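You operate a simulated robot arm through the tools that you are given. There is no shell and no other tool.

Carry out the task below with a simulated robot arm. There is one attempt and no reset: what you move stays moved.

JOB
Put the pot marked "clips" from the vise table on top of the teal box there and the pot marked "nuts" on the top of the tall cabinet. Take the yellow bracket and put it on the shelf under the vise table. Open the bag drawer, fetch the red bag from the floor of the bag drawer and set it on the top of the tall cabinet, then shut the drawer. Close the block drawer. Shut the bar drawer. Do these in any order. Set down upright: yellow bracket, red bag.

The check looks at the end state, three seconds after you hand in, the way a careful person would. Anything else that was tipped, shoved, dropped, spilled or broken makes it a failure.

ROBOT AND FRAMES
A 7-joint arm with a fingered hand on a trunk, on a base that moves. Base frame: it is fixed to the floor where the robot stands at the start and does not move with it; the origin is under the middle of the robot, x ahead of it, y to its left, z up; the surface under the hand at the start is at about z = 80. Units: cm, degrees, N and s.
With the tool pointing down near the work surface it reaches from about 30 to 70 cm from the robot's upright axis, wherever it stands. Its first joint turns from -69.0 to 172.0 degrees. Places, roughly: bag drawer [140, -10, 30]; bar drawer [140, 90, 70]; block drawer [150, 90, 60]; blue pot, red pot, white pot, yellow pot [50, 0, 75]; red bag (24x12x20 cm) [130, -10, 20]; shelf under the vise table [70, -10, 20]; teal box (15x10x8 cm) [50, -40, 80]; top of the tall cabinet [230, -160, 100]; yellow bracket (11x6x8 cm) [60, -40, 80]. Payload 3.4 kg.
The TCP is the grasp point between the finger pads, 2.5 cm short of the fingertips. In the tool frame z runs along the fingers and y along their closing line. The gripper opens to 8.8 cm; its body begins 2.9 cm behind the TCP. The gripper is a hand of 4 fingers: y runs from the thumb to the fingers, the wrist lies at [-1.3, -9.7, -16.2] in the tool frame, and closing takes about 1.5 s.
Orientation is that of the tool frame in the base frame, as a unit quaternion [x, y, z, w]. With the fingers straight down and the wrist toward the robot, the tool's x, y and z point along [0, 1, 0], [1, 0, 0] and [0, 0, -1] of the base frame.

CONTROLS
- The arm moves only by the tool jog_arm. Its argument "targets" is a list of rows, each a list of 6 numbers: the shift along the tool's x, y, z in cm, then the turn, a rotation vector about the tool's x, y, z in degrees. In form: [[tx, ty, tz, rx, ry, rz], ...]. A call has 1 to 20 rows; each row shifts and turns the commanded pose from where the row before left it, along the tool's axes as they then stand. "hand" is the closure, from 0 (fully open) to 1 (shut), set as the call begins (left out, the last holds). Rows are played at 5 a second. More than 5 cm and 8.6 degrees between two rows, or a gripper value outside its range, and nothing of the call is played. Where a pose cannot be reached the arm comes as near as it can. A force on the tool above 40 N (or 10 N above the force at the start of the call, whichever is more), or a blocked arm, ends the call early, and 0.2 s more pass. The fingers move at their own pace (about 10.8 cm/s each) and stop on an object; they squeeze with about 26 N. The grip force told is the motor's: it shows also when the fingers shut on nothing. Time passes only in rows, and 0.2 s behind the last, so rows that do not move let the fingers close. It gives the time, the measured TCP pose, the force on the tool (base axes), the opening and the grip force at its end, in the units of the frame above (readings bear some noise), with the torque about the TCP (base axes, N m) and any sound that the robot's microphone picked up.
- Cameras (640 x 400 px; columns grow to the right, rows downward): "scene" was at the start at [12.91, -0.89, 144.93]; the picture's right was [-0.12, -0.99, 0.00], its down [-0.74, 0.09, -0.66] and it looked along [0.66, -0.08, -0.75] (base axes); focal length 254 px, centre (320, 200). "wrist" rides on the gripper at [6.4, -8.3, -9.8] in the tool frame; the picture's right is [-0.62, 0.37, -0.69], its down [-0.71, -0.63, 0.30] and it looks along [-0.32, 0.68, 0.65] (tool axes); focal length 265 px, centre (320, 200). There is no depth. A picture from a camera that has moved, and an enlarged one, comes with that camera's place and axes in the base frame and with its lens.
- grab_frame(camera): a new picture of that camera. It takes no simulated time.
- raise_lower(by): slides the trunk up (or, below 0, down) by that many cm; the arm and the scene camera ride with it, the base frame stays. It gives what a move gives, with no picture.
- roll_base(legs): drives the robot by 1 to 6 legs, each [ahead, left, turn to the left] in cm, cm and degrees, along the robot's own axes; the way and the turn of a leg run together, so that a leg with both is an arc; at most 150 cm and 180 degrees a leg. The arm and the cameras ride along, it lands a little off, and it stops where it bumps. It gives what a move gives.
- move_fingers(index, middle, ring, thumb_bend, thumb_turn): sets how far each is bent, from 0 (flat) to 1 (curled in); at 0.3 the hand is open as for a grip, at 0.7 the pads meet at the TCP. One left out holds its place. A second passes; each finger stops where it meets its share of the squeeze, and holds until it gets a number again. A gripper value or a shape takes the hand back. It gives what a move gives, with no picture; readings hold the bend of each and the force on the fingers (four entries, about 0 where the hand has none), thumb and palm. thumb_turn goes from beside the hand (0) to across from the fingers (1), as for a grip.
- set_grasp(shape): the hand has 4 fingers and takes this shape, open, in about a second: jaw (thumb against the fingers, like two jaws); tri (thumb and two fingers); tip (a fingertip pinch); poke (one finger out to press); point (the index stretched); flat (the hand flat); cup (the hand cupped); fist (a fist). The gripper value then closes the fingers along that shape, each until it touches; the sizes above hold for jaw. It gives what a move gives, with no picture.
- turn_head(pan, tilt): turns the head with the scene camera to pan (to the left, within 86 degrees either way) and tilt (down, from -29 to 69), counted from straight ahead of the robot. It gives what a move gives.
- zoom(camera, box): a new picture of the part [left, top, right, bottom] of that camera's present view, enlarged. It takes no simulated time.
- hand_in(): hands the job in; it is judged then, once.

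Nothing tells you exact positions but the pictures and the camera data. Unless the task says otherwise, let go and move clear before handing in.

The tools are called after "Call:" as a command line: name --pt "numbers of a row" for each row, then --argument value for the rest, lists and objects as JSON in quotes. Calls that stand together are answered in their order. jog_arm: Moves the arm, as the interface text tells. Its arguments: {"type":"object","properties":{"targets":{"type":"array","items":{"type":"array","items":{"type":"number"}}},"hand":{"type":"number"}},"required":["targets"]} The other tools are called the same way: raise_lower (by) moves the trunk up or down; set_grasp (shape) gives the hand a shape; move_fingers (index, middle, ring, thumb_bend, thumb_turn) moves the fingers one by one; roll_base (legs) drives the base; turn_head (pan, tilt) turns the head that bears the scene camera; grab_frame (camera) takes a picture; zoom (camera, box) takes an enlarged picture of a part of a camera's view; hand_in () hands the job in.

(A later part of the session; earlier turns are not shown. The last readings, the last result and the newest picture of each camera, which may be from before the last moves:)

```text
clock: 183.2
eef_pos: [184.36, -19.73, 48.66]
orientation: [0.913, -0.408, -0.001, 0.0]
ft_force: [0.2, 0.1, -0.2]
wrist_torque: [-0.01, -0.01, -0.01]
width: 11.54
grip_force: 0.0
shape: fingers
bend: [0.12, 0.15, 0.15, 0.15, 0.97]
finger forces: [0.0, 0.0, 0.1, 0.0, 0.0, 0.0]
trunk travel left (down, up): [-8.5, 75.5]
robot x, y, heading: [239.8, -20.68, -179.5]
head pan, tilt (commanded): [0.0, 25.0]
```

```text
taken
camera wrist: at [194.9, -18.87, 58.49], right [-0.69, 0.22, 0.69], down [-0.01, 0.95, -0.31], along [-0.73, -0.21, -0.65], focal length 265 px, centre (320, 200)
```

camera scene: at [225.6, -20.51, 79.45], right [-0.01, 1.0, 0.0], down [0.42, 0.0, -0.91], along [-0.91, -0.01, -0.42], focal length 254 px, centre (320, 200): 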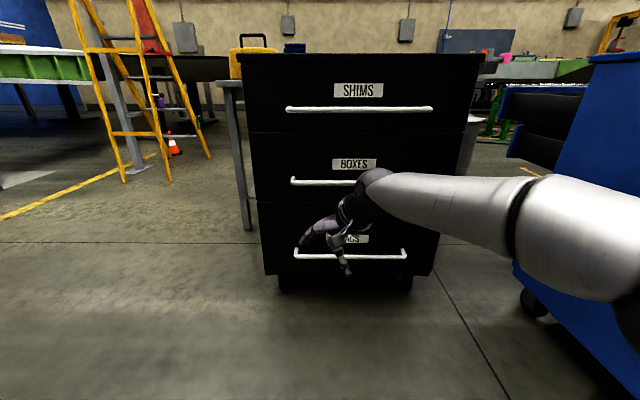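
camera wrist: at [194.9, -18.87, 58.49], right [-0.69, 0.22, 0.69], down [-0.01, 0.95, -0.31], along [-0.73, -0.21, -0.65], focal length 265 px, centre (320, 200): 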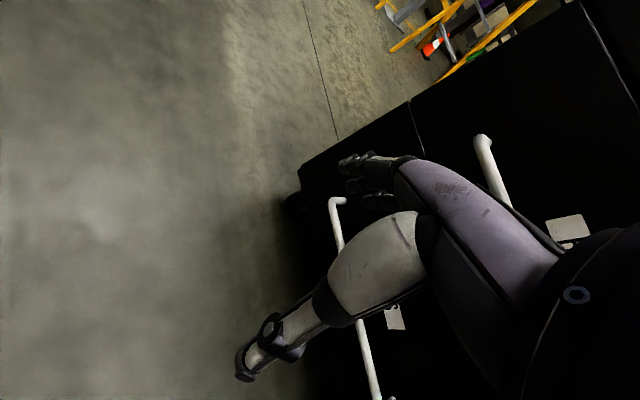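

The bar is at about (156, y, 26.7). I'll turn the hand so its closing line faces straight at the cabinet, and pre-close it partly for the narrow gap behind the bar.

Call:
jog_arm --pt "0 0 0 0 0 8.36" --pt "0 0 0 0 0 8.36" --pt "0 0 0 0 0 8.36" --pt "0 0 0 0 0 8.36" --pt "0 0 0 0 0 8.36" --pt "0 0 0 0 0 0" --pt "0 0 0 0 0 0" --hand 0.4

Call:
grab_frame --camera "wrist"

Call:
grab_frame --camera "scene"

```text
clock: 184.8
eef_pos: [184.47, -19.72, 48.58]
orientation: [0.707, -0.707, 0.0, 0.001]
ft_force: [-0.4, -0.5, -0.3]
wrist_torque: [0.0, 0.0, 0.01]
width: 5.33
grip_force: 0.1
shape: jaw
bend: [0.29, 0.4, 0.37, 0.64, 1.0]
finger forces: [0.0, 0.1, 0.0, 0.0, 0.1, 0.0]
trunk travel left (down, up): [-8.5, 75.5]
robot x, y, heading: [239.92, -20.72, -179.2]
head pan, tilt (commanded): [0.0, 25.0]
```

```text
taken
camera wrist: at [192.81, -26.06, 58.45], right [-0.37, 0.62, 0.69], down [0.63, 0.71, -0.31], along [-0.68, 0.32, -0.65], focal length 265 px, centre (320, 200)
```

wrist: 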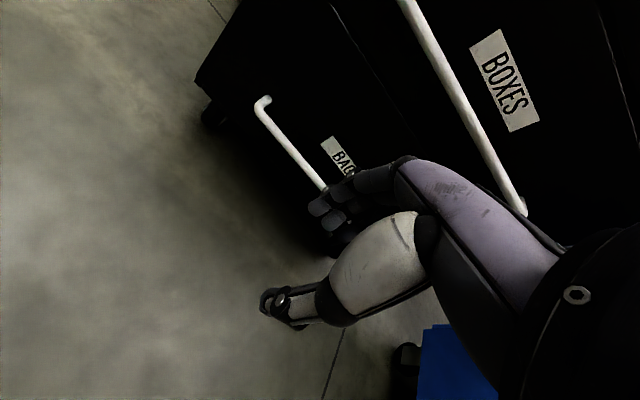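

```text
taken
camera scene: at [225.6, -20.51, 79.46], right [-0.01, 1.0, 0.0], down [0.42, 0.0, -0.91], along [-0.91, -0.01, -0.42], focal length 254 px, centre (320, 200)
```

scene: 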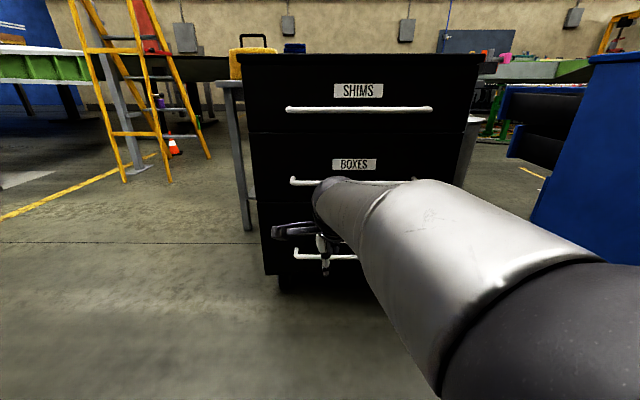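

The knuckles would hit the drawer face with the hand vertical, so I'll pitch it about 50° forward. That way the fingers can pass over the bar with the thumb below it.

Call:
jog_arm --pt "0 0 0 -8.4 0 0" --pt "0 0 0 -8.4 0 0" --pt "0 0 0 -8.4 0 0" --pt "0 0 0 -8.4 0 0" --pt "0 0 0 -8.4 0 0" --pt "0 0 0 -8.0 0 0" --pt "0 0 0 0 0 0" --pt "0 0 0 0 0 0" --hand 0

Call:
grab_frame --camera "wrist"

Call:
grab_frame --camera "scene"

```text
clock: 186.6
eef_pos: [184.5, -19.03, 48.3]
orientation: [-0.647, 0.66, 0.279, -0.261]
ft_force: [0.1, 1.1, 0.5]
wrist_torque: [-0.01, 0.05, -0.02]
width: 8.79
grip_force: 0.1
shape: jaw
bend: [0.3, 0.3, 0.3, 0.3, 0.98]
finger forces: [0.0, 0.0, 0.0, 0.0, 0.0, 0.0]
out of reach, approached as far as the arm can: row 3
trunk travel left (down, up): [-8.5, 75.5]
robot x, y, heading: [239.26, -20.71, -179.3]
head pan, tilt (commanded): [0.0, 25.0]
```

```text
taken
camera wrist: at [197.06, -25.77, 49.33], right [0.24, 0.6, 0.76], down [0.25, 0.72, -0.65], along [-0.94, 0.35, 0.03], focal length 265 px, centre (320, 200)
```

wrist: 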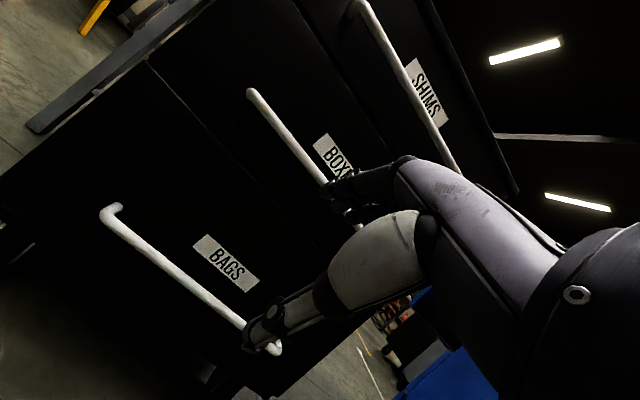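

```text
taken
camera scene: at [225.6, -20.51, 79.46], right [-0.01, 1.0, 0.0], down [0.42, 0.0, -0.91], along [-0.91, -0.01, -0.42], focal length 254 px, centre (320, 200)
```

scene: 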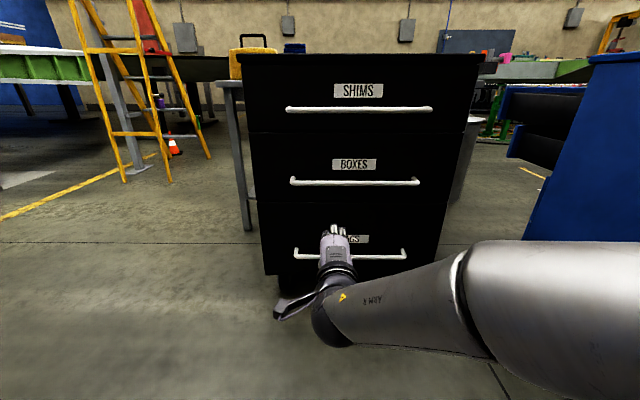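

The hand now points at the drawers and the wrist view confirms BAGS on the bottom one. I'll lower the hand in front of the bar, shift to its middle, and pre-shape the fingers.

Call:
jog_arm --pt "-1.12 -1.4 1.45 0 0 0" --pt "-1.12 -1.4 1.45 0 0 0" --pt "-1.12 -1.4 1.45 0 0 0" --pt "-1.12 -1.4 1.45 0 0 0" --pt "-1.12 -1.4 1.45 0 0 0" --pt "-1.12 -1.4 1.45 0 0 0" --pt "-1.12 -1.4 1.45 0 0 0" --pt "0 0 0 0 0 0"

Call:
move_fingers --index 0.48 --middle 0.48 --ring 0.48 --thumb_bend 0.3

Call:
grab_frame --camera "wrist"

Call:
grab_frame --camera "scene"

```text
clock: 188.4
eef_pos: [184.48, -11.98, 34.58]
orientation: [-0.644, 0.662, 0.281, -0.259]
ft_force: [0.0, -0.2, 0.4]
wrist_torque: [-0.02, -0.01, -0.01]
width: 8.8
grip_force: 0.0
shape: jaw
bend: [0.3, 0.3, 0.3, 0.3, 0.98]
finger forces: [0.0, 0.0, 0.0, 0.0, 0.0, 0.0]
out of reach, approached as far as the arm can: row 7
trunk travel left (down, up): [-8.5, 75.5]
robot x, y, heading: [240.07, -20.35, -179.3]
head pan, tilt (commanded): [0.0, 25.0]
```

```text
clock: 189.4
eef_pos: [184.5, -11.88, 34.54]
orientation: [-0.645, 0.663, 0.281, -0.258]
ft_force: [0.8, 0.4, -1.1]
wrist_torque: [-0.01, -0.02, -0.01]
width: 6.54
grip_force: 0.1
shape: fingers
bend: [0.48, 0.48, 0.48, 0.3, 0.98]
finger forces: [0.0, 0.1, 0.0, 0.0, 0.0, 0.1]
trunk travel left (down, up): [-8.5, 75.5]
robot x, y, heading: [239.83, -20.25, -179.5]
head pan, tilt (commanded): [0.0, 25.0]
```

```text
taken
camera wrist: at [197.17, -18.75, 35.44], right [0.25, 0.6, 0.76], down [0.26, 0.72, -0.65], along [-0.93, 0.36, 0.03], focal length 265 px, centre (320, 200)
```

wrist: 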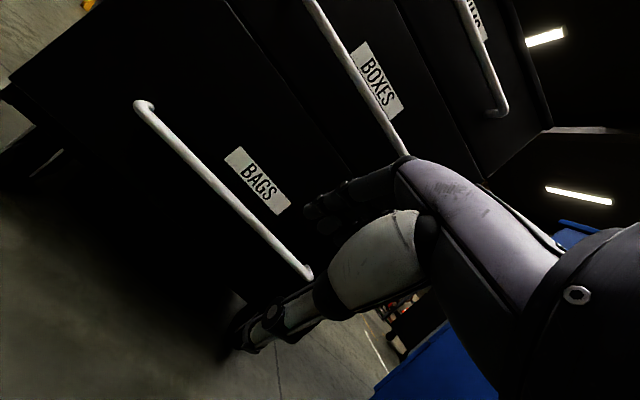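

```text
taken
camera scene: at [225.6, -20.51, 79.46], right [-0.01, 1.0, 0.0], down [0.42, 0.0, -0.91], along [-0.91, -0.01, -0.42], focal length 254 px, centre (320, 200)
```

scene: 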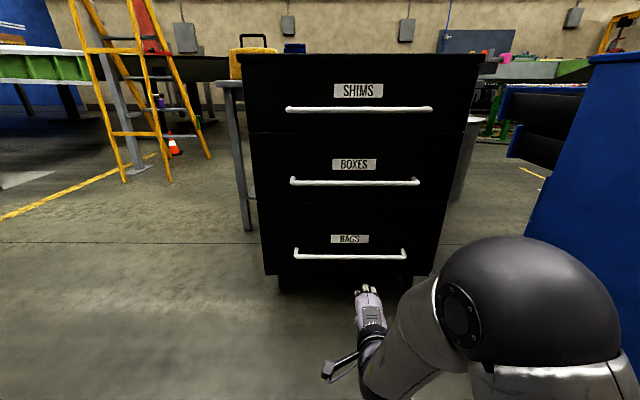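

The bar height is well fixed now at z≈26.8. I'll keep the arm pose, lower the trunk 4 cm and drive ahead so the fingers pass over the bar.

Call:
raise_lower --by -4

Call:
roll_base --legs '[[19, 0, 0]]'

Call:
grab_frame --camera "wrist"

Call:
grab_frame --camera "scene"

```text
clock: 190.2
eef_pos: [184.6, -11.84, 30.42]
orientation: [-0.645, 0.662, 0.281, -0.258]
ft_force: [0.6, 0.4, 0.3]
wrist_torque: [0.03, -0.02, -0.01]
width: 6.56
grip_force: 0.0
shape: fingers
bend: [0.48, 0.48, 0.48, 0.3, 0.98]
finger forces: [0.0, 0.0, 0.0, 0.0, 0.1, 0.0]
trunk travel left (down, up): [-4.5, 79.5]
robot x, y, heading: [239.73, -20.47, -179.6]
head pan, tilt (commanded): [0.0, 25.0]
```

```text
clock: 191.8
eef_pos: [165.1, -11.93, 30.53]
orientation: [-0.643, 0.664, 0.281, -0.258]
ft_force: [-0.7, -0.2, 1.1]
wrist_torque: [-0.03, -0.01, -0.03]
width: 6.55
grip_force: 0.1
shape: fingers
bend: [0.48, 0.48, 0.48, 0.3, 0.98]
finger forces: [0.0, 0.1, 0.0, 0.0, 0.1, 0.0]
trunk travel left (down, up): [-4.5, 79.5]
robot x, y, heading: [220.2, -20.57, -179.9]
head pan, tilt (commanded): [0.0, 25.0]
```

```text
taken
camera wrist: at [177.68, -18.77, 31.44], right [0.25, 0.6, 0.76], down [0.26, 0.72, -0.65], along [-0.93, 0.36, 0.03], focal length 265 px, centre (320, 200)
```

wrist: 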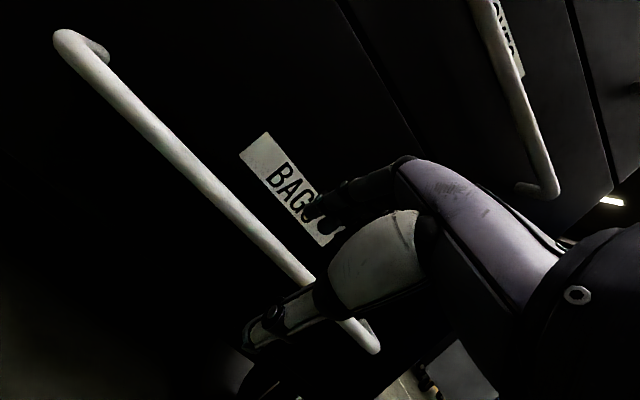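

```text
taken
camera scene: at [206.1, -20.61, 75.46], right [-0.01, 1.0, 0.0], down [0.42, 0.0, -0.91], along [-0.91, -0.01, -0.42], focal length 254 px, centre (320, 200)
```

scene: 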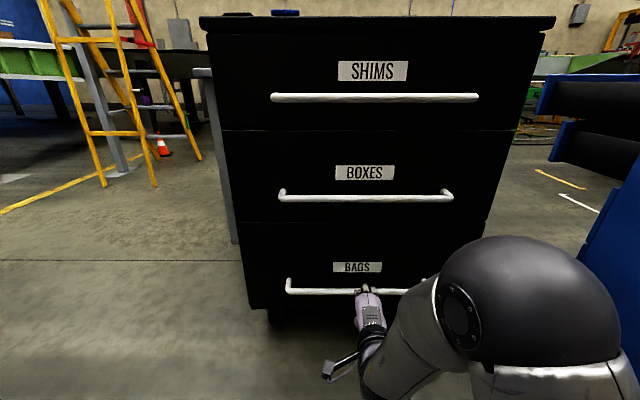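

Call:
roll_base --legs '[[7.5, 0, 0]]'

Call:
zoom --camera "scene" --box '[260, 220, 460, 380]'

Call:
grab_frame --camera "wrist"

```text
clock: 192.8
eef_pos: [157.61, -11.84, 30.35]
orientation: [-0.643, 0.664, 0.281, -0.258]
ft_force: [0.3, -0.1, 0.1]
wrist_torque: [0.0, 0.0, 0.0]
width: 6.55
grip_force: 0.0
shape: fingers
bend: [0.48, 0.48, 0.48, 0.3, 0.98]
finger forces: [0.1, 0.1, 0.1, 0.0, 0.0, 0.1]
trunk travel left (down, up): [-4.5, 79.5]
robot x, y, heading: [212.62, -20.54, -179.9]
head pan, tilt (commanded): [0.0, 25.0]
```

```text
2.50 times, centred on (360, 300) of scene
camera zoom: at [198.55, -20.61, 75.46], right [0.0, 1.0, 0.0], down [0.42, 0.0, -0.91], along [-0.91, 0.0, -0.42], focal length 636 px, centre (220, -50)
```

zoom: 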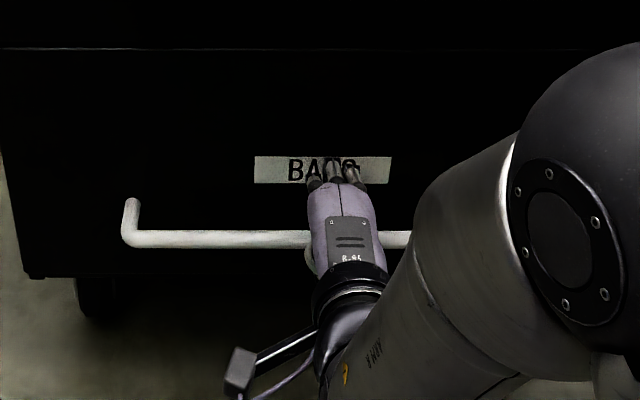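

```text
taken
camera wrist: at [170.13, -18.7, 31.44], right [0.25, 0.59, 0.76], down [0.26, 0.72, -0.65], along [-0.93, 0.36, 0.03], focal length 265 px, centre (320, 200)
```

wrist: 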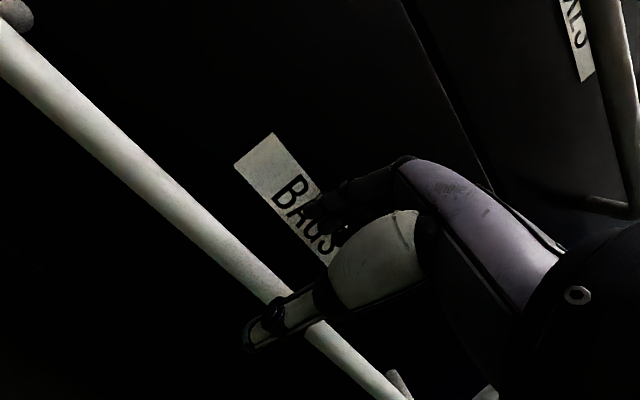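

The fingers are above and just beyond the bar with no contact. I'll lower 3 cm so the bar sits inside the grip.

Call:
raise_lower --by -3

Call:
grab_frame --camera "wrist"

```text
clock: 193.6
eef_pos: [157.54, -11.8, 27.46]
orientation: [-0.642, 0.665, 0.282, -0.257]
ft_force: [-0.3, -0.6, 0.0]
wrist_torque: [0.01, 0.0, -0.02]
width: 6.55
grip_force: 0.0
shape: fingers
bend: [0.48, 0.48, 0.48, 0.3, 0.98]
finger forces: [0.0, 0.0, 0.0, 0.0, 0.0, 0.1]
trunk travel left (down, up): [-1.5, 82.5]
robot x, y, heading: [212.75, -20.28, -179.9]
head pan, tilt (commanded): [0.0, 25.0]
```

```text
taken
camera wrist: at [170.13, -18.7, 28.44], right [0.25, 0.59, 0.76], down [0.26, 0.72, -0.65], along [-0.93, 0.36, 0.03], focal length 265 px, centre (320, 200)
```

wrist: 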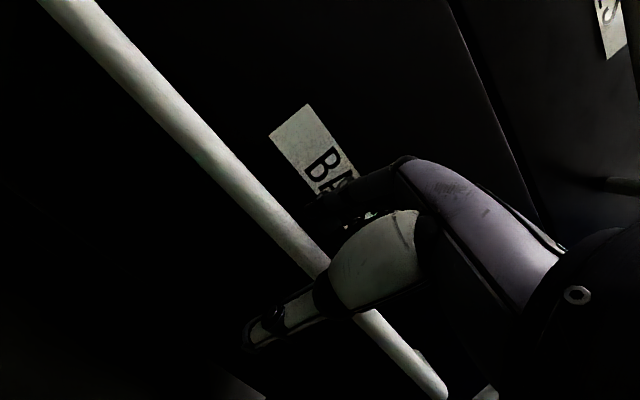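

The bar lies between fingers and thumb. Closing the grip.

Call:
jog_arm --pt "0 0 0 0 0 0" --pt "0 0 0 0 0 0" --pt "0 0 0 0 0 0" --pt "0 0 0 0 0 0" --pt "0 0 0 0 0 0" --pt "0 0 0 0 0 0" --pt "0 0 0 0 0 0" --pt "0 0 0 0 0 0" --hand 1

Call:
grab_frame --camera "wrist"

```text
clock: 195.4
eef_pos: [157.59, -11.89, 27.41]
orientation: [-0.643, 0.665, 0.281, -0.257]
ft_force: [-1.1, 0.2, 0.1]
wrist_torque: [0.1, 0.01, 0.02]
width: 1.14
grip_force: 25.5
shape: jaw
bend: [0.73, 0.61, 0.6, 0.74, 1.0]
finger forces: [13.2, 6.9, 3.1, 0.0, 22.7, 0.1]
trunk travel left (down, up): [-1.5, 82.5]
robot x, y, heading: [212.85, -20.5, -179.9]
head pan, tilt (commanded): [0.0, 25.0]
```

```text
taken
camera wrist: at [170.13, -18.7, 28.44], right [0.25, 0.59, 0.76], down [0.26, 0.72, -0.65], along [-0.93, 0.36, 0.03], focal length 265 px, centre (320, 200)
```

wrist: 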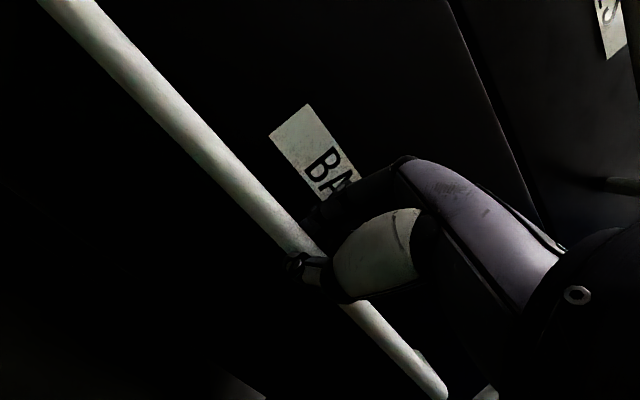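

The bar is gripped. I'll pull by driving back slowly, first 8 cm.

Call:
roll_base --legs '[[-8, 0, 0]]'

Call:
grab_frame --camera "wrist"

Call:
grab_frame --camera "scene"

```text
clock: 196.4
eef_pos: [164.99, -11.73, 27.5]
orientation: [-0.643, 0.665, 0.281, -0.257]
ft_force: [0.7, -4.8, -0.4]
wrist_torque: [0.06, 0.03, 0.12]
width: 1.12
grip_force: 26.6
shape: jaw
bend: [0.72, 0.61, 0.6, 0.74, 1.0]
finger forces: [13.8, 7.5, 3.5, 0.1, 25.9, 0.0]
trunk travel left (down, up): [-1.5, 82.5]
robot x, y, heading: [220.17, -20.86, -179.9]
head pan, tilt (commanded): [0.0, 25.0]
```

```text
taken
camera wrist: at [177.62, -18.65, 28.44], right [0.25, 0.59, 0.76], down [0.26, 0.72, -0.65], along [-0.93, 0.36, 0.02], focal length 265 px, centre (320, 200)
```

wrist: 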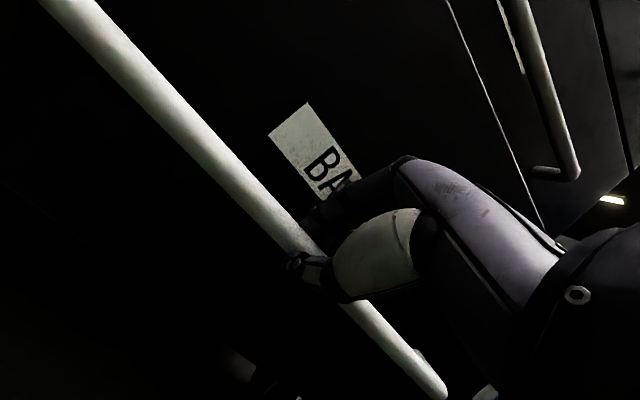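

```text
taken
camera scene: at [206.02, -20.59, 72.46], right [0.0, 1.0, 0.0], down [0.42, 0.0, -0.91], along [-0.91, 0.0, -0.42], focal length 254 px, centre (320, 200)
```

scene: 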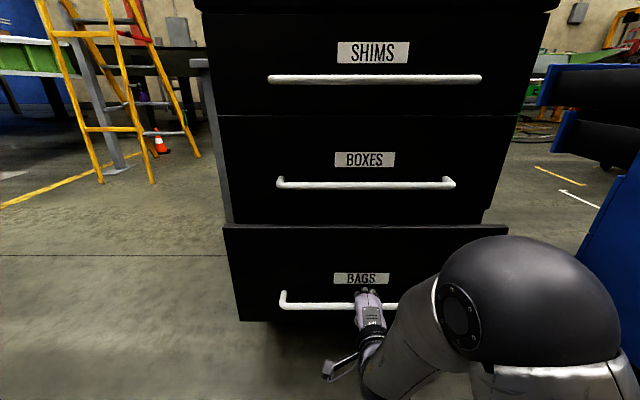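

The drawer is opening smoothly. I'll pull further.

Call:
roll_base --legs '[[-16, 0, 0]]'

Call:
grab_frame --camera "scene"

```text
clock: 197.8
eef_pos: [180.74, -11.53, 27.52]
orientation: [-0.643, 0.665, 0.281, -0.257]
ft_force: [1.2, -11.2, 0.0]
wrist_torque: [-0.02, 0.02, 0.27]
width: 1.09
grip_force: 26.8
shape: jaw
bend: [0.72, 0.61, 0.6, 0.74, 1.0]
finger forces: [13.7, 7.8, 3.6, 0.0, 25.6, 0.0]
trunk travel left (down, up): [-1.5, 82.5]
robot x, y, heading: [235.83, -20.46, 179.9]
head pan, tilt (commanded): [0.0, 25.0]
```

```text
taken
camera scene: at [221.72, -20.57, 72.46], right [0.0, 1.0, 0.0], down [0.42, 0.0, -0.91], along [-0.91, 0.0, -0.42], focal length 254 px, centre (320, 200)
```

scene: 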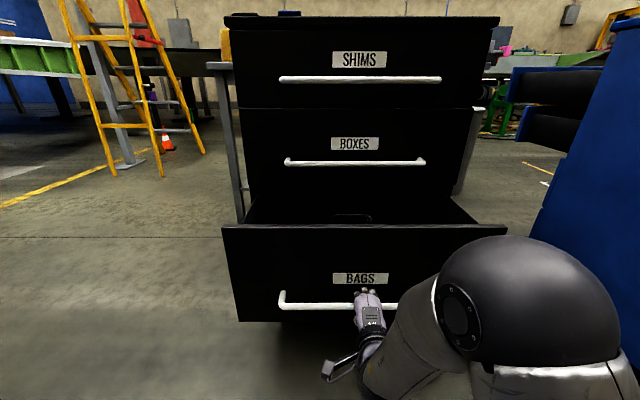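

Call:
roll_base --legs '[[-13, 0, 0]]'

Call:
grab_frame --camera "scene"

```text
clock: 199.1
eef_pos: [193.61, -11.78, 27.48]
orientation: [-0.643, 0.664, 0.281, -0.257]
ft_force: [1.2, -4.8, 1.5]
wrist_torque: [0.07, 0.01, 0.13]
width: 1.09
grip_force: 26.3
shape: jaw
bend: [0.72, 0.61, 0.6, 0.74, 1.0]
finger forces: [13.9, 7.9, 4.4, 0.0, 25.8, 0.0]
trunk travel left (down, up): [-1.5, 82.5]
robot x, y, heading: [248.54, -20.83, 179.8]
head pan, tilt (commanded): [0.0, 25.0]
```

```text
taken
camera scene: at [234.55, -20.58, 72.46], right [0.0, 1.0, 0.0], down [0.42, 0.0, -0.91], along [-0.91, 0.0, -0.42], focal length 254 px, centre (320, 200)
```

scene: 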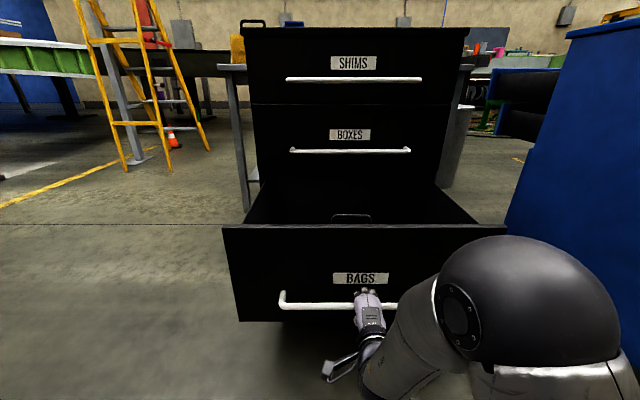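

The drawer is open about 36 cm and a bag handle shows inside. I'll release the bar and retreat the way I came.

Call:
move_fingers --index 0.46 --middle 0.46 --ring 0.46 --thumb_bend 0.3

Call:
raise_lower --by 4

Call:
grab_frame --camera "wrist"

```text
clock: 200.1
eef_pos: [193.66, -11.57, 27.41]
orientation: [-0.642, 0.666, 0.282, -0.257]
ft_force: [0.3, -0.3, -0.6]
wrist_torque: [-0.03, 0.01, 0.0]
width: 6.68
grip_force: 0.0
shape: fingers
bend: [0.46, 0.46, 0.46, 0.3, 1.0]
finger forces: [0.1, 0.0, 0.0, 0.0, 0.1, 0.1]
trunk travel left (down, up): [-1.5, 82.5]
robot x, y, heading: [248.75, -20.48, 180.0]
head pan, tilt (commanded): [0.0, 25.0]
```

```text
clock: 200.9
eef_pos: [193.69, -11.74, 31.4]
orientation: [-0.643, 0.665, 0.281, -0.257]
ft_force: [-1.7, 1.3, 0.3]
wrist_torque: [0.01, -0.01, 0.02]
width: 6.7
grip_force: 0.0
shape: fingers
bend: [0.46, 0.46, 0.46, 0.3, 1.0]
finger forces: [0.0, 0.0, 0.0, 0.1, 0.0, 0.0]
trunk travel left (down, up): [-5.5, 78.5]
robot x, y, heading: [248.71, -20.55, 179.8]
head pan, tilt (commanded): [0.0, 25.0]
```

```text
taken
camera wrist: at [206.19, -18.62, 32.43], right [0.25, 0.59, 0.76], down [0.26, 0.72, -0.65], along [-0.93, 0.36, 0.02], focal length 265 px, centre (320, 200)
```

wrist: 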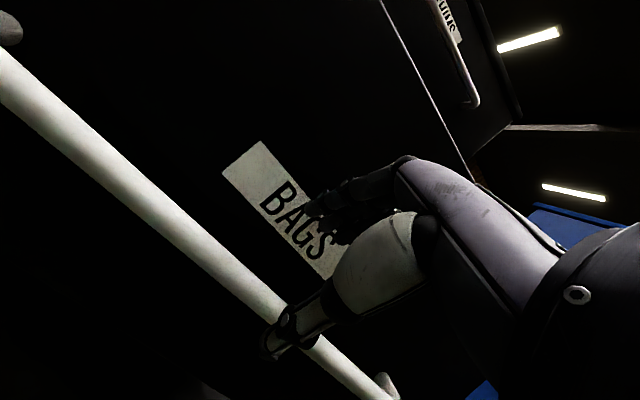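

Free of the bar. I'll back away 14 cm, raise the trunk and look into the drawer.

Call:
roll_base --legs '[[-14, 0, 0]]'

Call:
raise_lower --by 36

Call:
turn_head --pan -3 --tilt 40

Call:
grab_frame --camera "scene"

```text
clock: 202.2
eef_pos: [207.23, -11.69, 31.48]
orientation: [-0.643, 0.665, 0.281, -0.258]
ft_force: [0.2, -1.2, -0.1]
wrist_torque: [0.02, -0.02, -0.04]
width: 6.66
grip_force: 0.1
shape: fingers
bend: [0.46, 0.46, 0.46, 0.3, 1.0]
finger forces: [0.0, 0.0, 0.0, 0.0, 0.1, 0.0]
trunk travel left (down, up): [-5.5, 78.5]
robot x, y, heading: [262.52, -20.38, 179.8]
head pan, tilt (commanded): [0.0, 25.0]
```

```text
clock: 205.7
eef_pos: [207.25, -11.79, 67.45]
orientation: [-0.643, 0.664, 0.281, -0.257]
ft_force: [-0.8, 0.3, -0.7]
wrist_torque: [-0.01, 0.02, -0.04]
width: 6.68
grip_force: 0.1
shape: fingers
bend: [0.46, 0.46, 0.46, 0.3, 1.0]
finger forces: [0.1, 0.1, 0.0, 0.0, 0.0, 0.1]
trunk travel left (down, up): [-41.5, 42.5]
robot x, y, heading: [262.25, -20.43, 179.9]
head pan, tilt (commanded): [0.0, 25.0]
```

```text
clock: 206.5
eef_pos: [207.26, -11.68, 67.51]
orientation: [-0.642, 0.665, 0.281, -0.257]
ft_force: [0.9, 0.4, 0.4]
wrist_torque: [-0.01, 0.02, 0.04]
width: 6.72
grip_force: 0.0
shape: fingers
bend: [0.46, 0.46, 0.46, 0.3, 1.0]
finger forces: [0.0, 0.1, 0.0, 0.0, 0.1, 0.1]
trunk travel left (down, up): [-41.5, 42.5]
robot x, y, heading: [262.27, -20.41, 180.1]
head pan, tilt (commanded): [-3.0, 40.0]
```

```text
taken
camera scene: at [248.92, -20.13, 110.13], right [0.05, 1.0, 0.0], down [0.64, -0.03, -0.77], along [-0.77, 0.04, -0.64], focal length 254 px, centre (320, 200)
```

scene: 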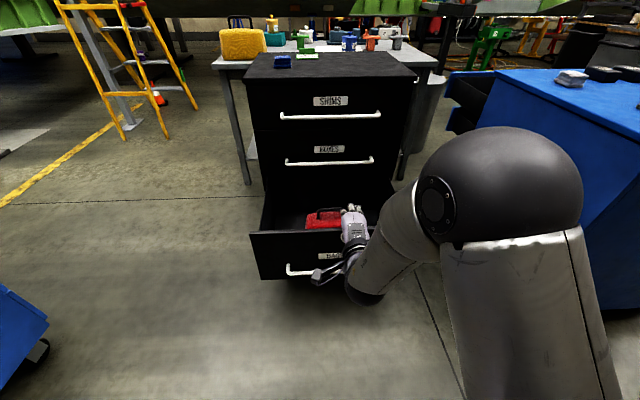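

The red bag with a black handle is in the open drawer. I'll raise the trunk, turn the hand to point down again, and view the bag from above.

Call:
raise_lower --by 38

Call:
jog_arm --pt "0 0 0 8.3 0 0" --pt "0 0 0 8.3 0 0" --pt "0 0 0 8.3 0 0" --pt "0 0 0 8.3 0 0" --pt "0 0 0 8.3 0 0" --pt "0 0 0 3.3 0 0" --pt "0 0 0 0 0 0" --pt "0 0 0 0 0 0" --hand 0

Call:
turn_head --pan 0 --tilt 50

Call:
grab_frame --camera "scene"

```text
clock: 210.1
eef_pos: [207.27, -11.76, 105.46]
orientation: [-0.642, 0.665, 0.282, -0.257]
ft_force: [-0.1, -0.5, -0.1]
wrist_torque: [0.0, 0.01, 0.02]
width: 6.71
grip_force: 0.1
shape: fingers
bend: [0.46, 0.46, 0.46, 0.3, 1.0]
finger forces: [0.0, 0.0, 0.0, 0.0, 0.1, 0.1]
trunk travel left (down, up): [-79.5, 4.5]
robot x, y, heading: [262.36, -20.76, 180.1]
head pan, tilt (commanded): [-3.0, 40.0]
```

```text
clock: 211.9
eef_pos: [207.3, -11.59, 105.38]
orientation: [-0.692, 0.722, 0.007, 0.007]
ft_force: [-0.5, 0.3, -0.4]
wrist_torque: [-0.01, 0.03, 0.01]
width: 8.76
grip_force: 0.0
shape: jaw
bend: [0.3, 0.3, 0.3, 0.3, 0.98]
finger forces: [0.0, 0.1, 0.0, 0.1, 0.0, 0.0]
trunk travel left (down, up): [-79.5, 4.5]
robot x, y, heading: [262.44, -20.81, 179.9]
head pan, tilt (commanded): [-3.0, 40.0]
```

```text
clock: 212.7
eef_pos: [207.43, -11.75, 105.44]
orientation: [-0.692, 0.721, 0.006, 0.006]
ft_force: [0.0, -0.1, 0.6]
wrist_torque: [-0.04, 0.01, 0.0]
width: 8.77
grip_force: 0.0
shape: jaw
bend: [0.3, 0.3, 0.3, 0.3, 0.98]
finger forces: [0.0, 0.1, 0.0, 0.1, 0.0, 0.0]
trunk travel left (down, up): [-79.5, 4.5]
robot x, y, heading: [262.51, -20.37, 179.9]
head pan, tilt (commanded): [0.0, 50.0]
```

```text
taken
camera scene: at [249.7, -20.58, 146.71], right [0.0, 1.0, 0.0], down [0.77, 0.0, -0.64], along [-0.64, 0.0, -0.77], focal length 254 px, centre (320, 200)
```

scene: 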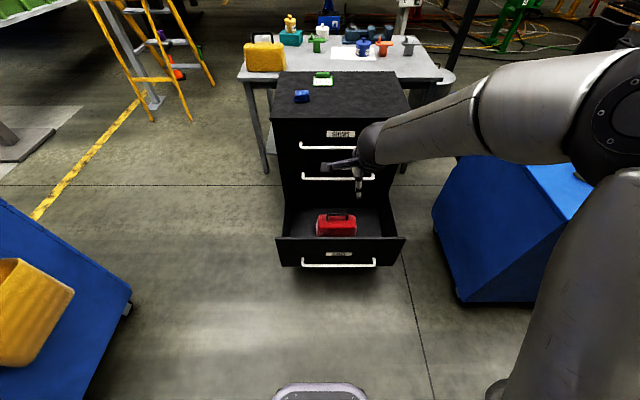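

Call:
zoom --camera "scene" --box '[270, 180, 410, 280]'

Call:
grab_frame --camera "wrist"

```text
4.00 times, centred on (340, 230) of scene
camera zoom: at [249.7, -20.58, 146.71], right [0.0, 1.0, 0.0], down [0.77, 0.0, -0.64], along [-0.64, 0.0, -0.77], focal length 1017 px, centre (240, 80)
```

zoom: 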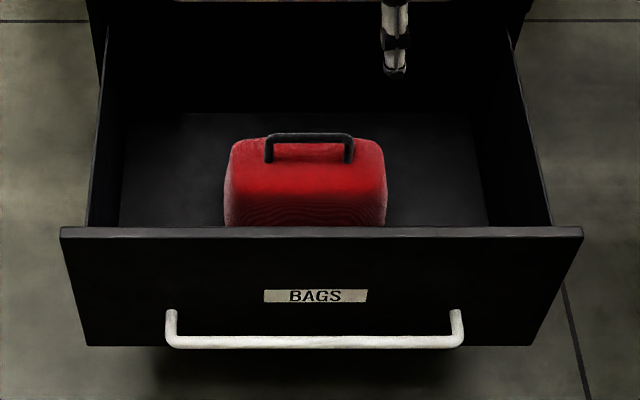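

```text
taken
camera wrist: at [215.38, -18.62, 115.15], right [-0.34, 0.62, 0.7], down [0.66, 0.69, -0.29], along [-0.67, 0.37, -0.65], focal length 265 px, centre (320, 200)
```

wrist: 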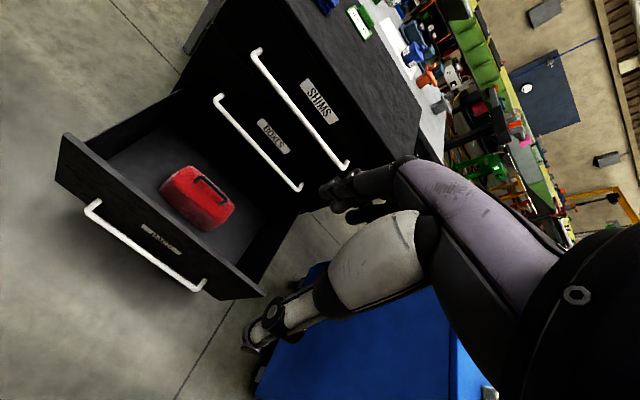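

The bag's handle is centered near y=-11.4, about x=168. I'll drive ahead so the hand is in front of the cabinet above the drawer, then lower in stages.

Call:
roll_base --legs '[[35, 0, 0]]'

Call:
raise_lower --by -35

Call:
grab_frame --camera "wrist"

Call:
grab_frame --camera "scene"

```text
clock: 215.0
eef_pos: [171.28, -11.24, 105.36]
orientation: [-0.69, 0.724, 0.007, 0.008]
ft_force: [-0.2, 0.6, 0.4]
wrist_torque: [-0.01, 0.01, 0.02]
width: 8.77
grip_force: 0.1
shape: jaw
bend: [0.3, 0.3, 0.3, 0.3, 0.98]
finger forces: [0.0, 0.0, 0.0, 0.0, 0.1, 0.0]
trunk travel left (down, up): [-79.5, 4.5]
robot x, y, heading: [225.79, -20.57, 179.4]
head pan, tilt (commanded): [0.0, 50.0]
```

```text
clock: 218.4
eef_pos: [171.42, -11.36, 70.45]
orientation: [-0.69, 0.724, 0.007, 0.008]
ft_force: [-0.3, 0.0, 0.6]
wrist_torque: [0.0, 0.0, 0.02]
width: 8.78
grip_force: 0.0
shape: jaw
bend: [0.3, 0.3, 0.3, 0.3, 0.98]
finger forces: [0.0, 0.1, 0.0, 0.1, 0.0, 0.0]
trunk travel left (down, up): [-44.5, 39.5]
robot x, y, heading: [225.92, -20.45, 179.6]
head pan, tilt (commanded): [0.0, 50.0]
```

```text
taken
camera wrist: at [179.32, -18.3, 80.16], right [-0.34, 0.62, 0.7], down [0.66, 0.69, -0.29], along [-0.67, 0.37, -0.65], focal length 265 px, centre (320, 200)
```

wrist: 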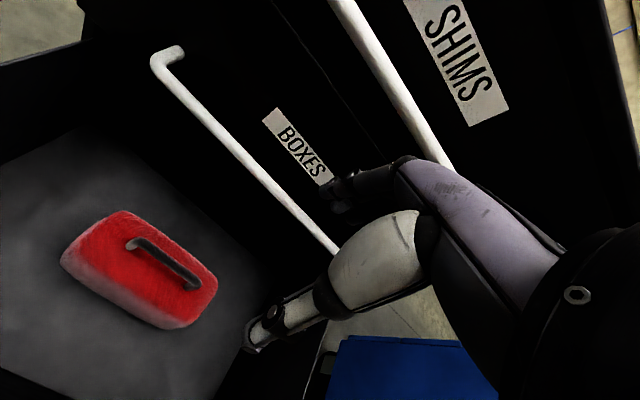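

```text
taken
camera scene: at [213.64, -20.4, 111.71], right [0.01, 1.0, 0.0], down [0.77, 0.0, -0.64], along [-0.64, 0.0, -0.77], focal length 254 px, centre (320, 200)
```

scene: 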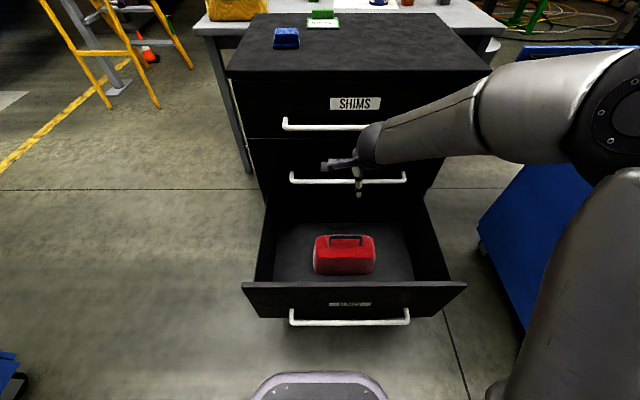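

The bag's handle bar is at about (168.0, -11.6, 37.5). I'll shift the hand over it and lower further.

Call:
jog_arm --pt "0 1.7 0 0 0 0" --pt "0.2 1.7 0 0 0 0" --pt "0 0 0 0 0 0"

Call:
raise_lower --by -22

Call:
grab_frame --camera "wrist"

Call:
grab_frame --camera "scene"

```text
clock: 219.2
eef_pos: [168.18, -11.54, 70.41]
orientation: [-0.69, 0.723, 0.007, 0.007]
ft_force: [-1.4, -0.3, -0.3]
wrist_torque: [-0.01, 0.0, 0.04]
width: 8.77
grip_force: 0.0
shape: jaw
bend: [0.3, 0.3, 0.3, 0.3, 0.98]
finger forces: [0.0, 0.1, 0.1, 0.0, 0.0, 0.0]
trunk travel left (down, up): [-44.5, 39.5]
robot x, y, heading: [226.5, -20.7, 179.6]
head pan, tilt (commanded): [0.0, 50.0]
```

```text
clock: 221.5
eef_pos: [168.0, -11.65, 48.32]
orientation: [-0.69, 0.723, 0.007, 0.008]
ft_force: [-0.9, 0.5, 0.2]
wrist_torque: [0.0, -0.03, 0.0]
width: 8.76
grip_force: 0.0
shape: jaw
bend: [0.3, 0.3, 0.3, 0.3, 0.98]
finger forces: [0.1, 0.1, 0.0, 0.0, 0.0, 0.1]
trunk travel left (down, up): [-22.5, 61.5]
robot x, y, heading: [226.3, -20.44, 179.7]
head pan, tilt (commanded): [0.0, 50.0]
```

```text
taken
camera wrist: at [176.04, -18.45, 58.08], right [-0.34, 0.62, 0.71], down [0.66, 0.69, -0.29], along [-0.67, 0.37, -0.65], focal length 265 px, centre (320, 200)
```

wrist: 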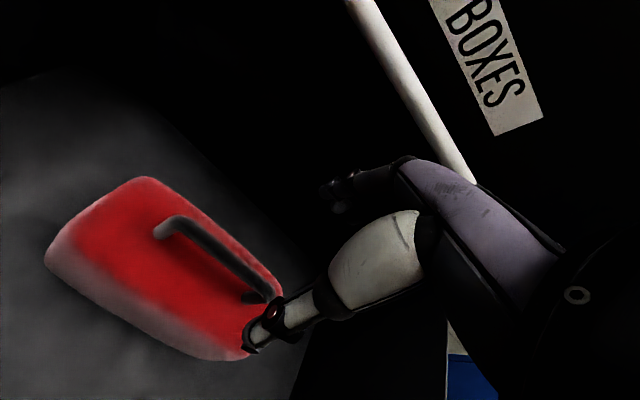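

```text
taken
camera scene: at [213.64, -20.4, 89.71], right [0.01, 1.0, 0.0], down [0.77, 0.0, -0.64], along [-0.64, 0.0, -0.77], focal length 254 px, centre (320, 200)
```

scene: 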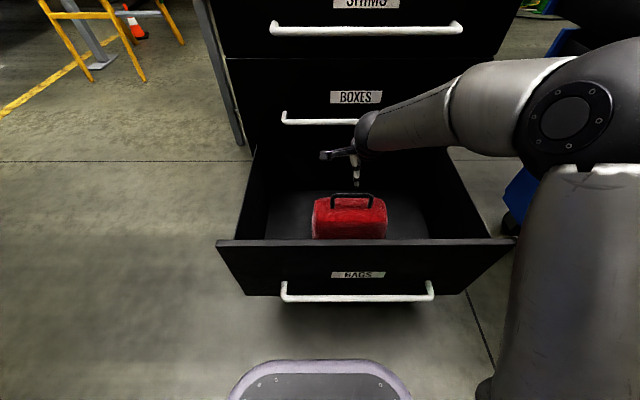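

Call:
jog_arm --pt "0.1 0.5 2.0 0 0 0" --pt "0 0 2.0 0 0 0" --pt "0 0 2.0 0 0 0" --pt "0 0 0 0 0 0"

Call:
zoom --camera "wrist" --box '[60, 140, 400, 390]'

Call:
zoom --camera "scene" --box '[280, 120, 440, 260]'

```text
clock: 222.5
eef_pos: [167.57, -11.51, 42.29]
orientation: [-0.69, 0.724, 0.007, 0.006]
ft_force: [0.0, -0.3, -0.1]
wrist_torque: [0.0, 0.01, 0.02]
width: 8.77
grip_force: 0.1
shape: jaw
bend: [0.3, 0.3, 0.3, 0.3, 0.98]
finger forces: [0.0, 0.1, 0.0, 0.1, 0.0, 0.1]
trunk travel left (down, up): [-22.5, 61.5]
robot x, y, heading: [226.13, -20.49, 179.4]
head pan, tilt (commanded): [0.0, 50.0]
```

```text
1.60 times, centred on (230, 265) of wrist
camera zoom: at [175.43, -18.5, 52.01], right [-0.34, 0.62, 0.71], down [0.66, 0.69, -0.29], along [-0.67, 0.37, -0.65], focal length 425 px, centre (464, 96)
```

zoom: 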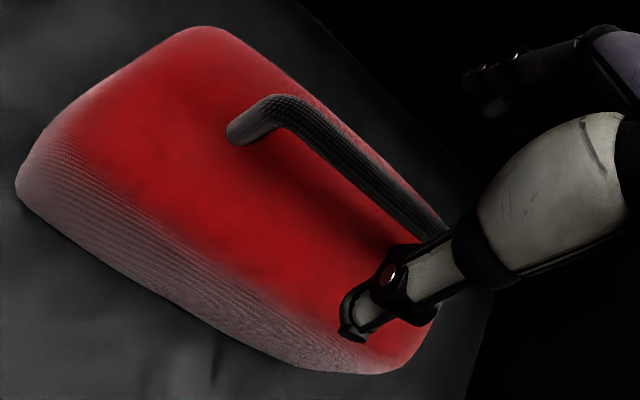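

```text
2.86 times, centred on (360, 190) of scene
camera zoom: at [213.63, -20.4, 89.71], right [0.01, 1.0, 0.0], down [0.77, 0.0, -0.64], along [-0.64, 0.0, -0.77], focal length 727 px, centre (206, 229)
```

zoom: 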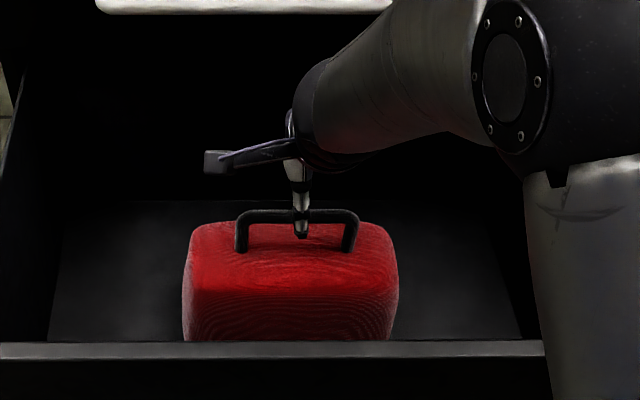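

The handle bar is at about (166.5, -11.6, 35.7). I'll shift 1 cm and lower until the bar is well inside the grip.

Call:
jog_arm --pt "0 1.0 1.5 0 0 0" --pt "0 0 2.0 0 0 0" --pt "0 0 1.5 0 0 0" --pt "0 0 0 0 0 0"

Call:
zoom --camera "wrist" --box '[60, 140, 440, 390]'

Call:
zoom --camera "scene" --box '[280, 120, 440, 260]'

```text
clock: 223.5
eef_pos: [166.43, -11.61, 37.21]
orientation: [-0.69, 0.724, 0.007, 0.007]
ft_force: [-0.1, -0.1, 0.0]
wrist_torque: [-0.02, 0.04, -0.01]
width: 8.78
grip_force: 0.0
shape: jaw
bend: [0.3, 0.3, 0.3, 0.3, 0.98]
finger forces: [0.0, 0.0, 0.1, 0.0, 0.0, 0.0]
trunk travel left (down, up): [-22.5, 61.5]
robot x, y, heading: [226.16, -20.96, 179.6]
head pan, tilt (commanded): [0.0, 50.0]
```

```text
1.60 times, centred on (250, 265) of wrist
camera zoom: at [174.44, -18.53, 46.94], right [-0.34, 0.62, 0.71], down [0.66, 0.69, -0.29], along [-0.67, 0.37, -0.65], focal length 425 px, centre (432, 96)
```

zoom: 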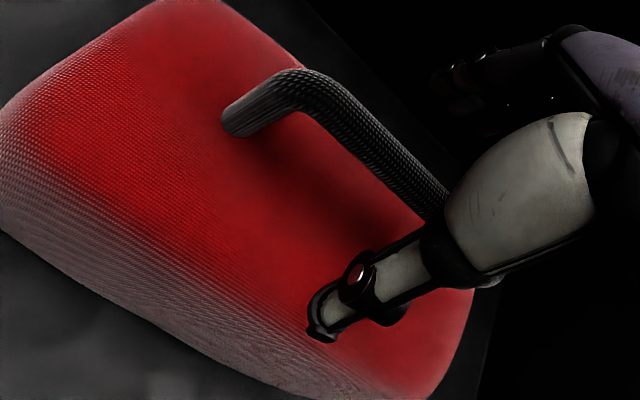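

```text
2.86 times, centred on (360, 190) of scene
camera zoom: at [213.64, -20.4, 89.71], right [0.01, 1.0, 0.0], down [0.77, 0.0, -0.64], along [-0.64, 0.0, -0.77], focal length 727 px, centre (206, 229)
```

zoom: 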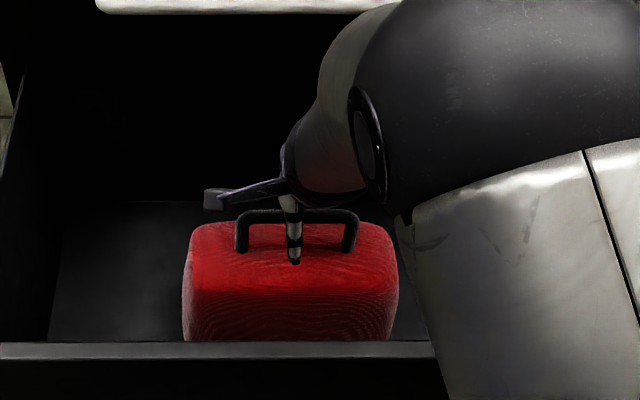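

The bar is centered just below the TCP. I'll lower 1.8 cm and close.

Call:
jog_arm --pt "0 0 0.9 0 0 0" --pt "0 0 0.9 0 0 0" --pt "0 0 0 0 0 0"

Call:
zoom --camera "wrist" --box '[60, 140, 440, 390]'

```text
clock: 224.3
eef_pos: [166.48, -11.42, 35.56]
orientation: [-0.691, 0.723, 0.008, 0.008]
ft_force: [-0.3, -0.8, -0.4]
wrist_torque: [-0.04, 0.0, 0.03]
width: 8.78
grip_force: 0.0
shape: jaw
bend: [0.3, 0.3, 0.3, 0.3, 0.98]
finger forces: [0.1, 0.0, 0.0, 0.1, 0.1, 0.0]
trunk travel left (down, up): [-22.5, 61.5]
robot x, y, heading: [226.01, -20.7, 179.6]
head pan, tilt (commanded): [0.0, 50.0]
```

```text
1.60 times, centred on (250, 265) of wrist
camera zoom: at [174.48, -18.37, 45.11], right [-0.34, 0.62, 0.71], down [0.66, 0.69, -0.29], along [-0.67, 0.37, -0.65], focal length 425 px, centre (432, 96)
```

zoom: 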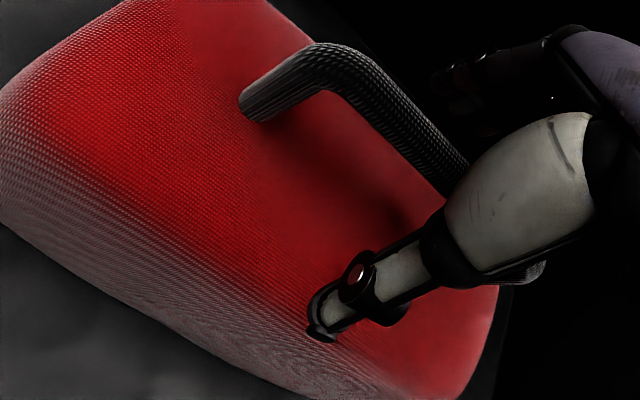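

Bar in the slot with no contact. Closing on the handle.

Call:
jog_arm --pt "0 0 0 0 0 0" --pt "0 0 0 0 0 0" --pt "0 0 0 0 0 0" --pt "0 0 0 0 0 0" --pt "0 0 0 0 0 0" --pt "0 0 0 0 0 0" --pt "0 0 0 0 0 0" --pt "0 0 0 0 0 0" --hand 1

Call:
zoom --camera "wrist" --box '[60, 140, 440, 390]'

```text
clock: 226.1
eef_pos: [166.52, -11.38, 35.4]
orientation: [-0.69, 0.724, 0.006, 0.007]
ft_force: [0.2, -0.1, 0.1]
wrist_torque: [-0.04, 0.03, 0.0]
width: 0.04
grip_force: 26.0
shape: jaw
bend: [0.7, 0.7, 0.7, 0.75, 1.0]
finger forces: [3.7, 0.1, 2.4, 0.0, 6.1, 0.0]
trunk travel left (down, up): [-22.5, 61.5]
robot x, y, heading: [226.37, -20.63, 179.5]
head pan, tilt (commanded): [0.0, 50.0]
```

```text
1.60 times, centred on (250, 265) of wrist
camera zoom: at [174.47, -18.37, 45.09], right [-0.34, 0.62, 0.7], down [0.66, 0.69, -0.29], along [-0.67, 0.37, -0.65], focal length 425 px, centre (432, 96)
```

zoom: 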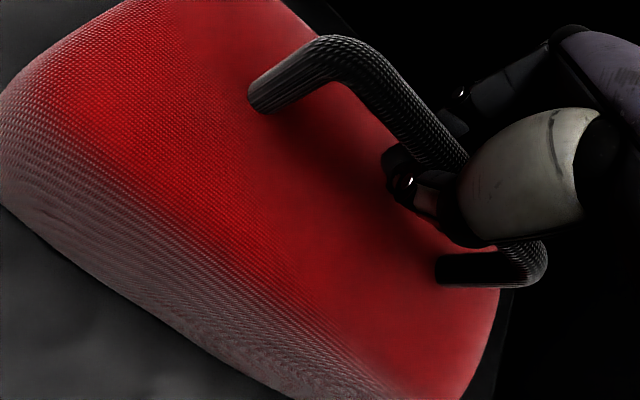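

The fingers met beneath the bar, so the handle is hooked rather than squeezed. I'll reopen, rise 1.5 cm and close again for a firm hold.

Call:
jog_arm --pt "0 0 0 0 0 0" --pt "0 0 0 0 0 0" --pt "0 0 0 0 0 0" --pt "0 0 0 0 0 0" --pt "0 0 0 0 0 0" --pt "0 0 -0.8 0 0 0" --pt "0 0 -0.8 0 0 0" --pt "0 0 0 0 0 0" --hand 0

Call:
jog_arm --pt "0 0 0 0 0 0" --pt "0 0 0 0 0 0" --pt "0 0 0 0 0 0" --pt "0 0 0 0 0 0" --pt "0 0 0 0 0 0" --pt "0 0 0 0 0 0" --pt "0 0 0 0 0 0" --pt "0 0 0 0 0 0" --hand 1

Call:
zoom --camera "wrist" --box '[60, 140, 440, 390]'

```text
clock: 227.9
eef_pos: [166.35, -11.3, 37.09]
orientation: [-0.69, 0.724, 0.007, 0.007]
ft_force: [0.0, -0.1, -1.5]
wrist_torque: [-0.03, 0.0, -0.01]
width: 8.74
grip_force: 0.1
shape: jaw
bend: [0.3, 0.3, 0.3, 0.3, 0.98]
finger forces: [0.0, 0.0, 0.0, 0.0, 0.1, 0.0]
trunk travel left (down, up): [-22.5, 61.5]
robot x, y, heading: [226.25, -20.76, 179.7]
head pan, tilt (commanded): [0.0, 50.0]
```

```text
clock: 229.7
eef_pos: [166.35, -11.44, 37.04]
orientation: [-0.69, 0.724, 0.006, 0.007]
ft_force: [-0.5, 0.7, 1.4]
wrist_torque: [0.03, 0.01, -0.03]
width: 0.67
grip_force: 26.1
shape: jaw
bend: [0.71, 0.71, 0.71, 0.74, 1.0]
finger forces: [13.5, 5.4, 2.5, 0.1, 21.9, 0.0]
trunk travel left (down, up): [-22.5, 61.5]
robot x, y, heading: [226.16, -20.42, 179.7]
head pan, tilt (commanded): [0.0, 50.0]
```

```text
1.60 times, centred on (250, 265) of wrist
camera zoom: at [174.34, -18.32, 46.71], right [-0.34, 0.62, 0.7], down [0.66, 0.69, -0.29], along [-0.67, 0.37, -0.65], focal length 425 px, centre (432, 96)
```

zoom: 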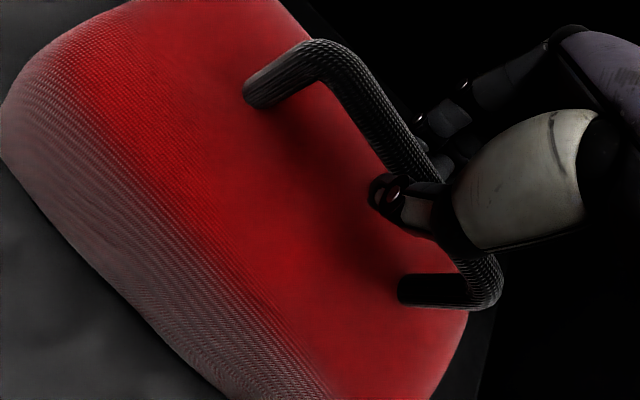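

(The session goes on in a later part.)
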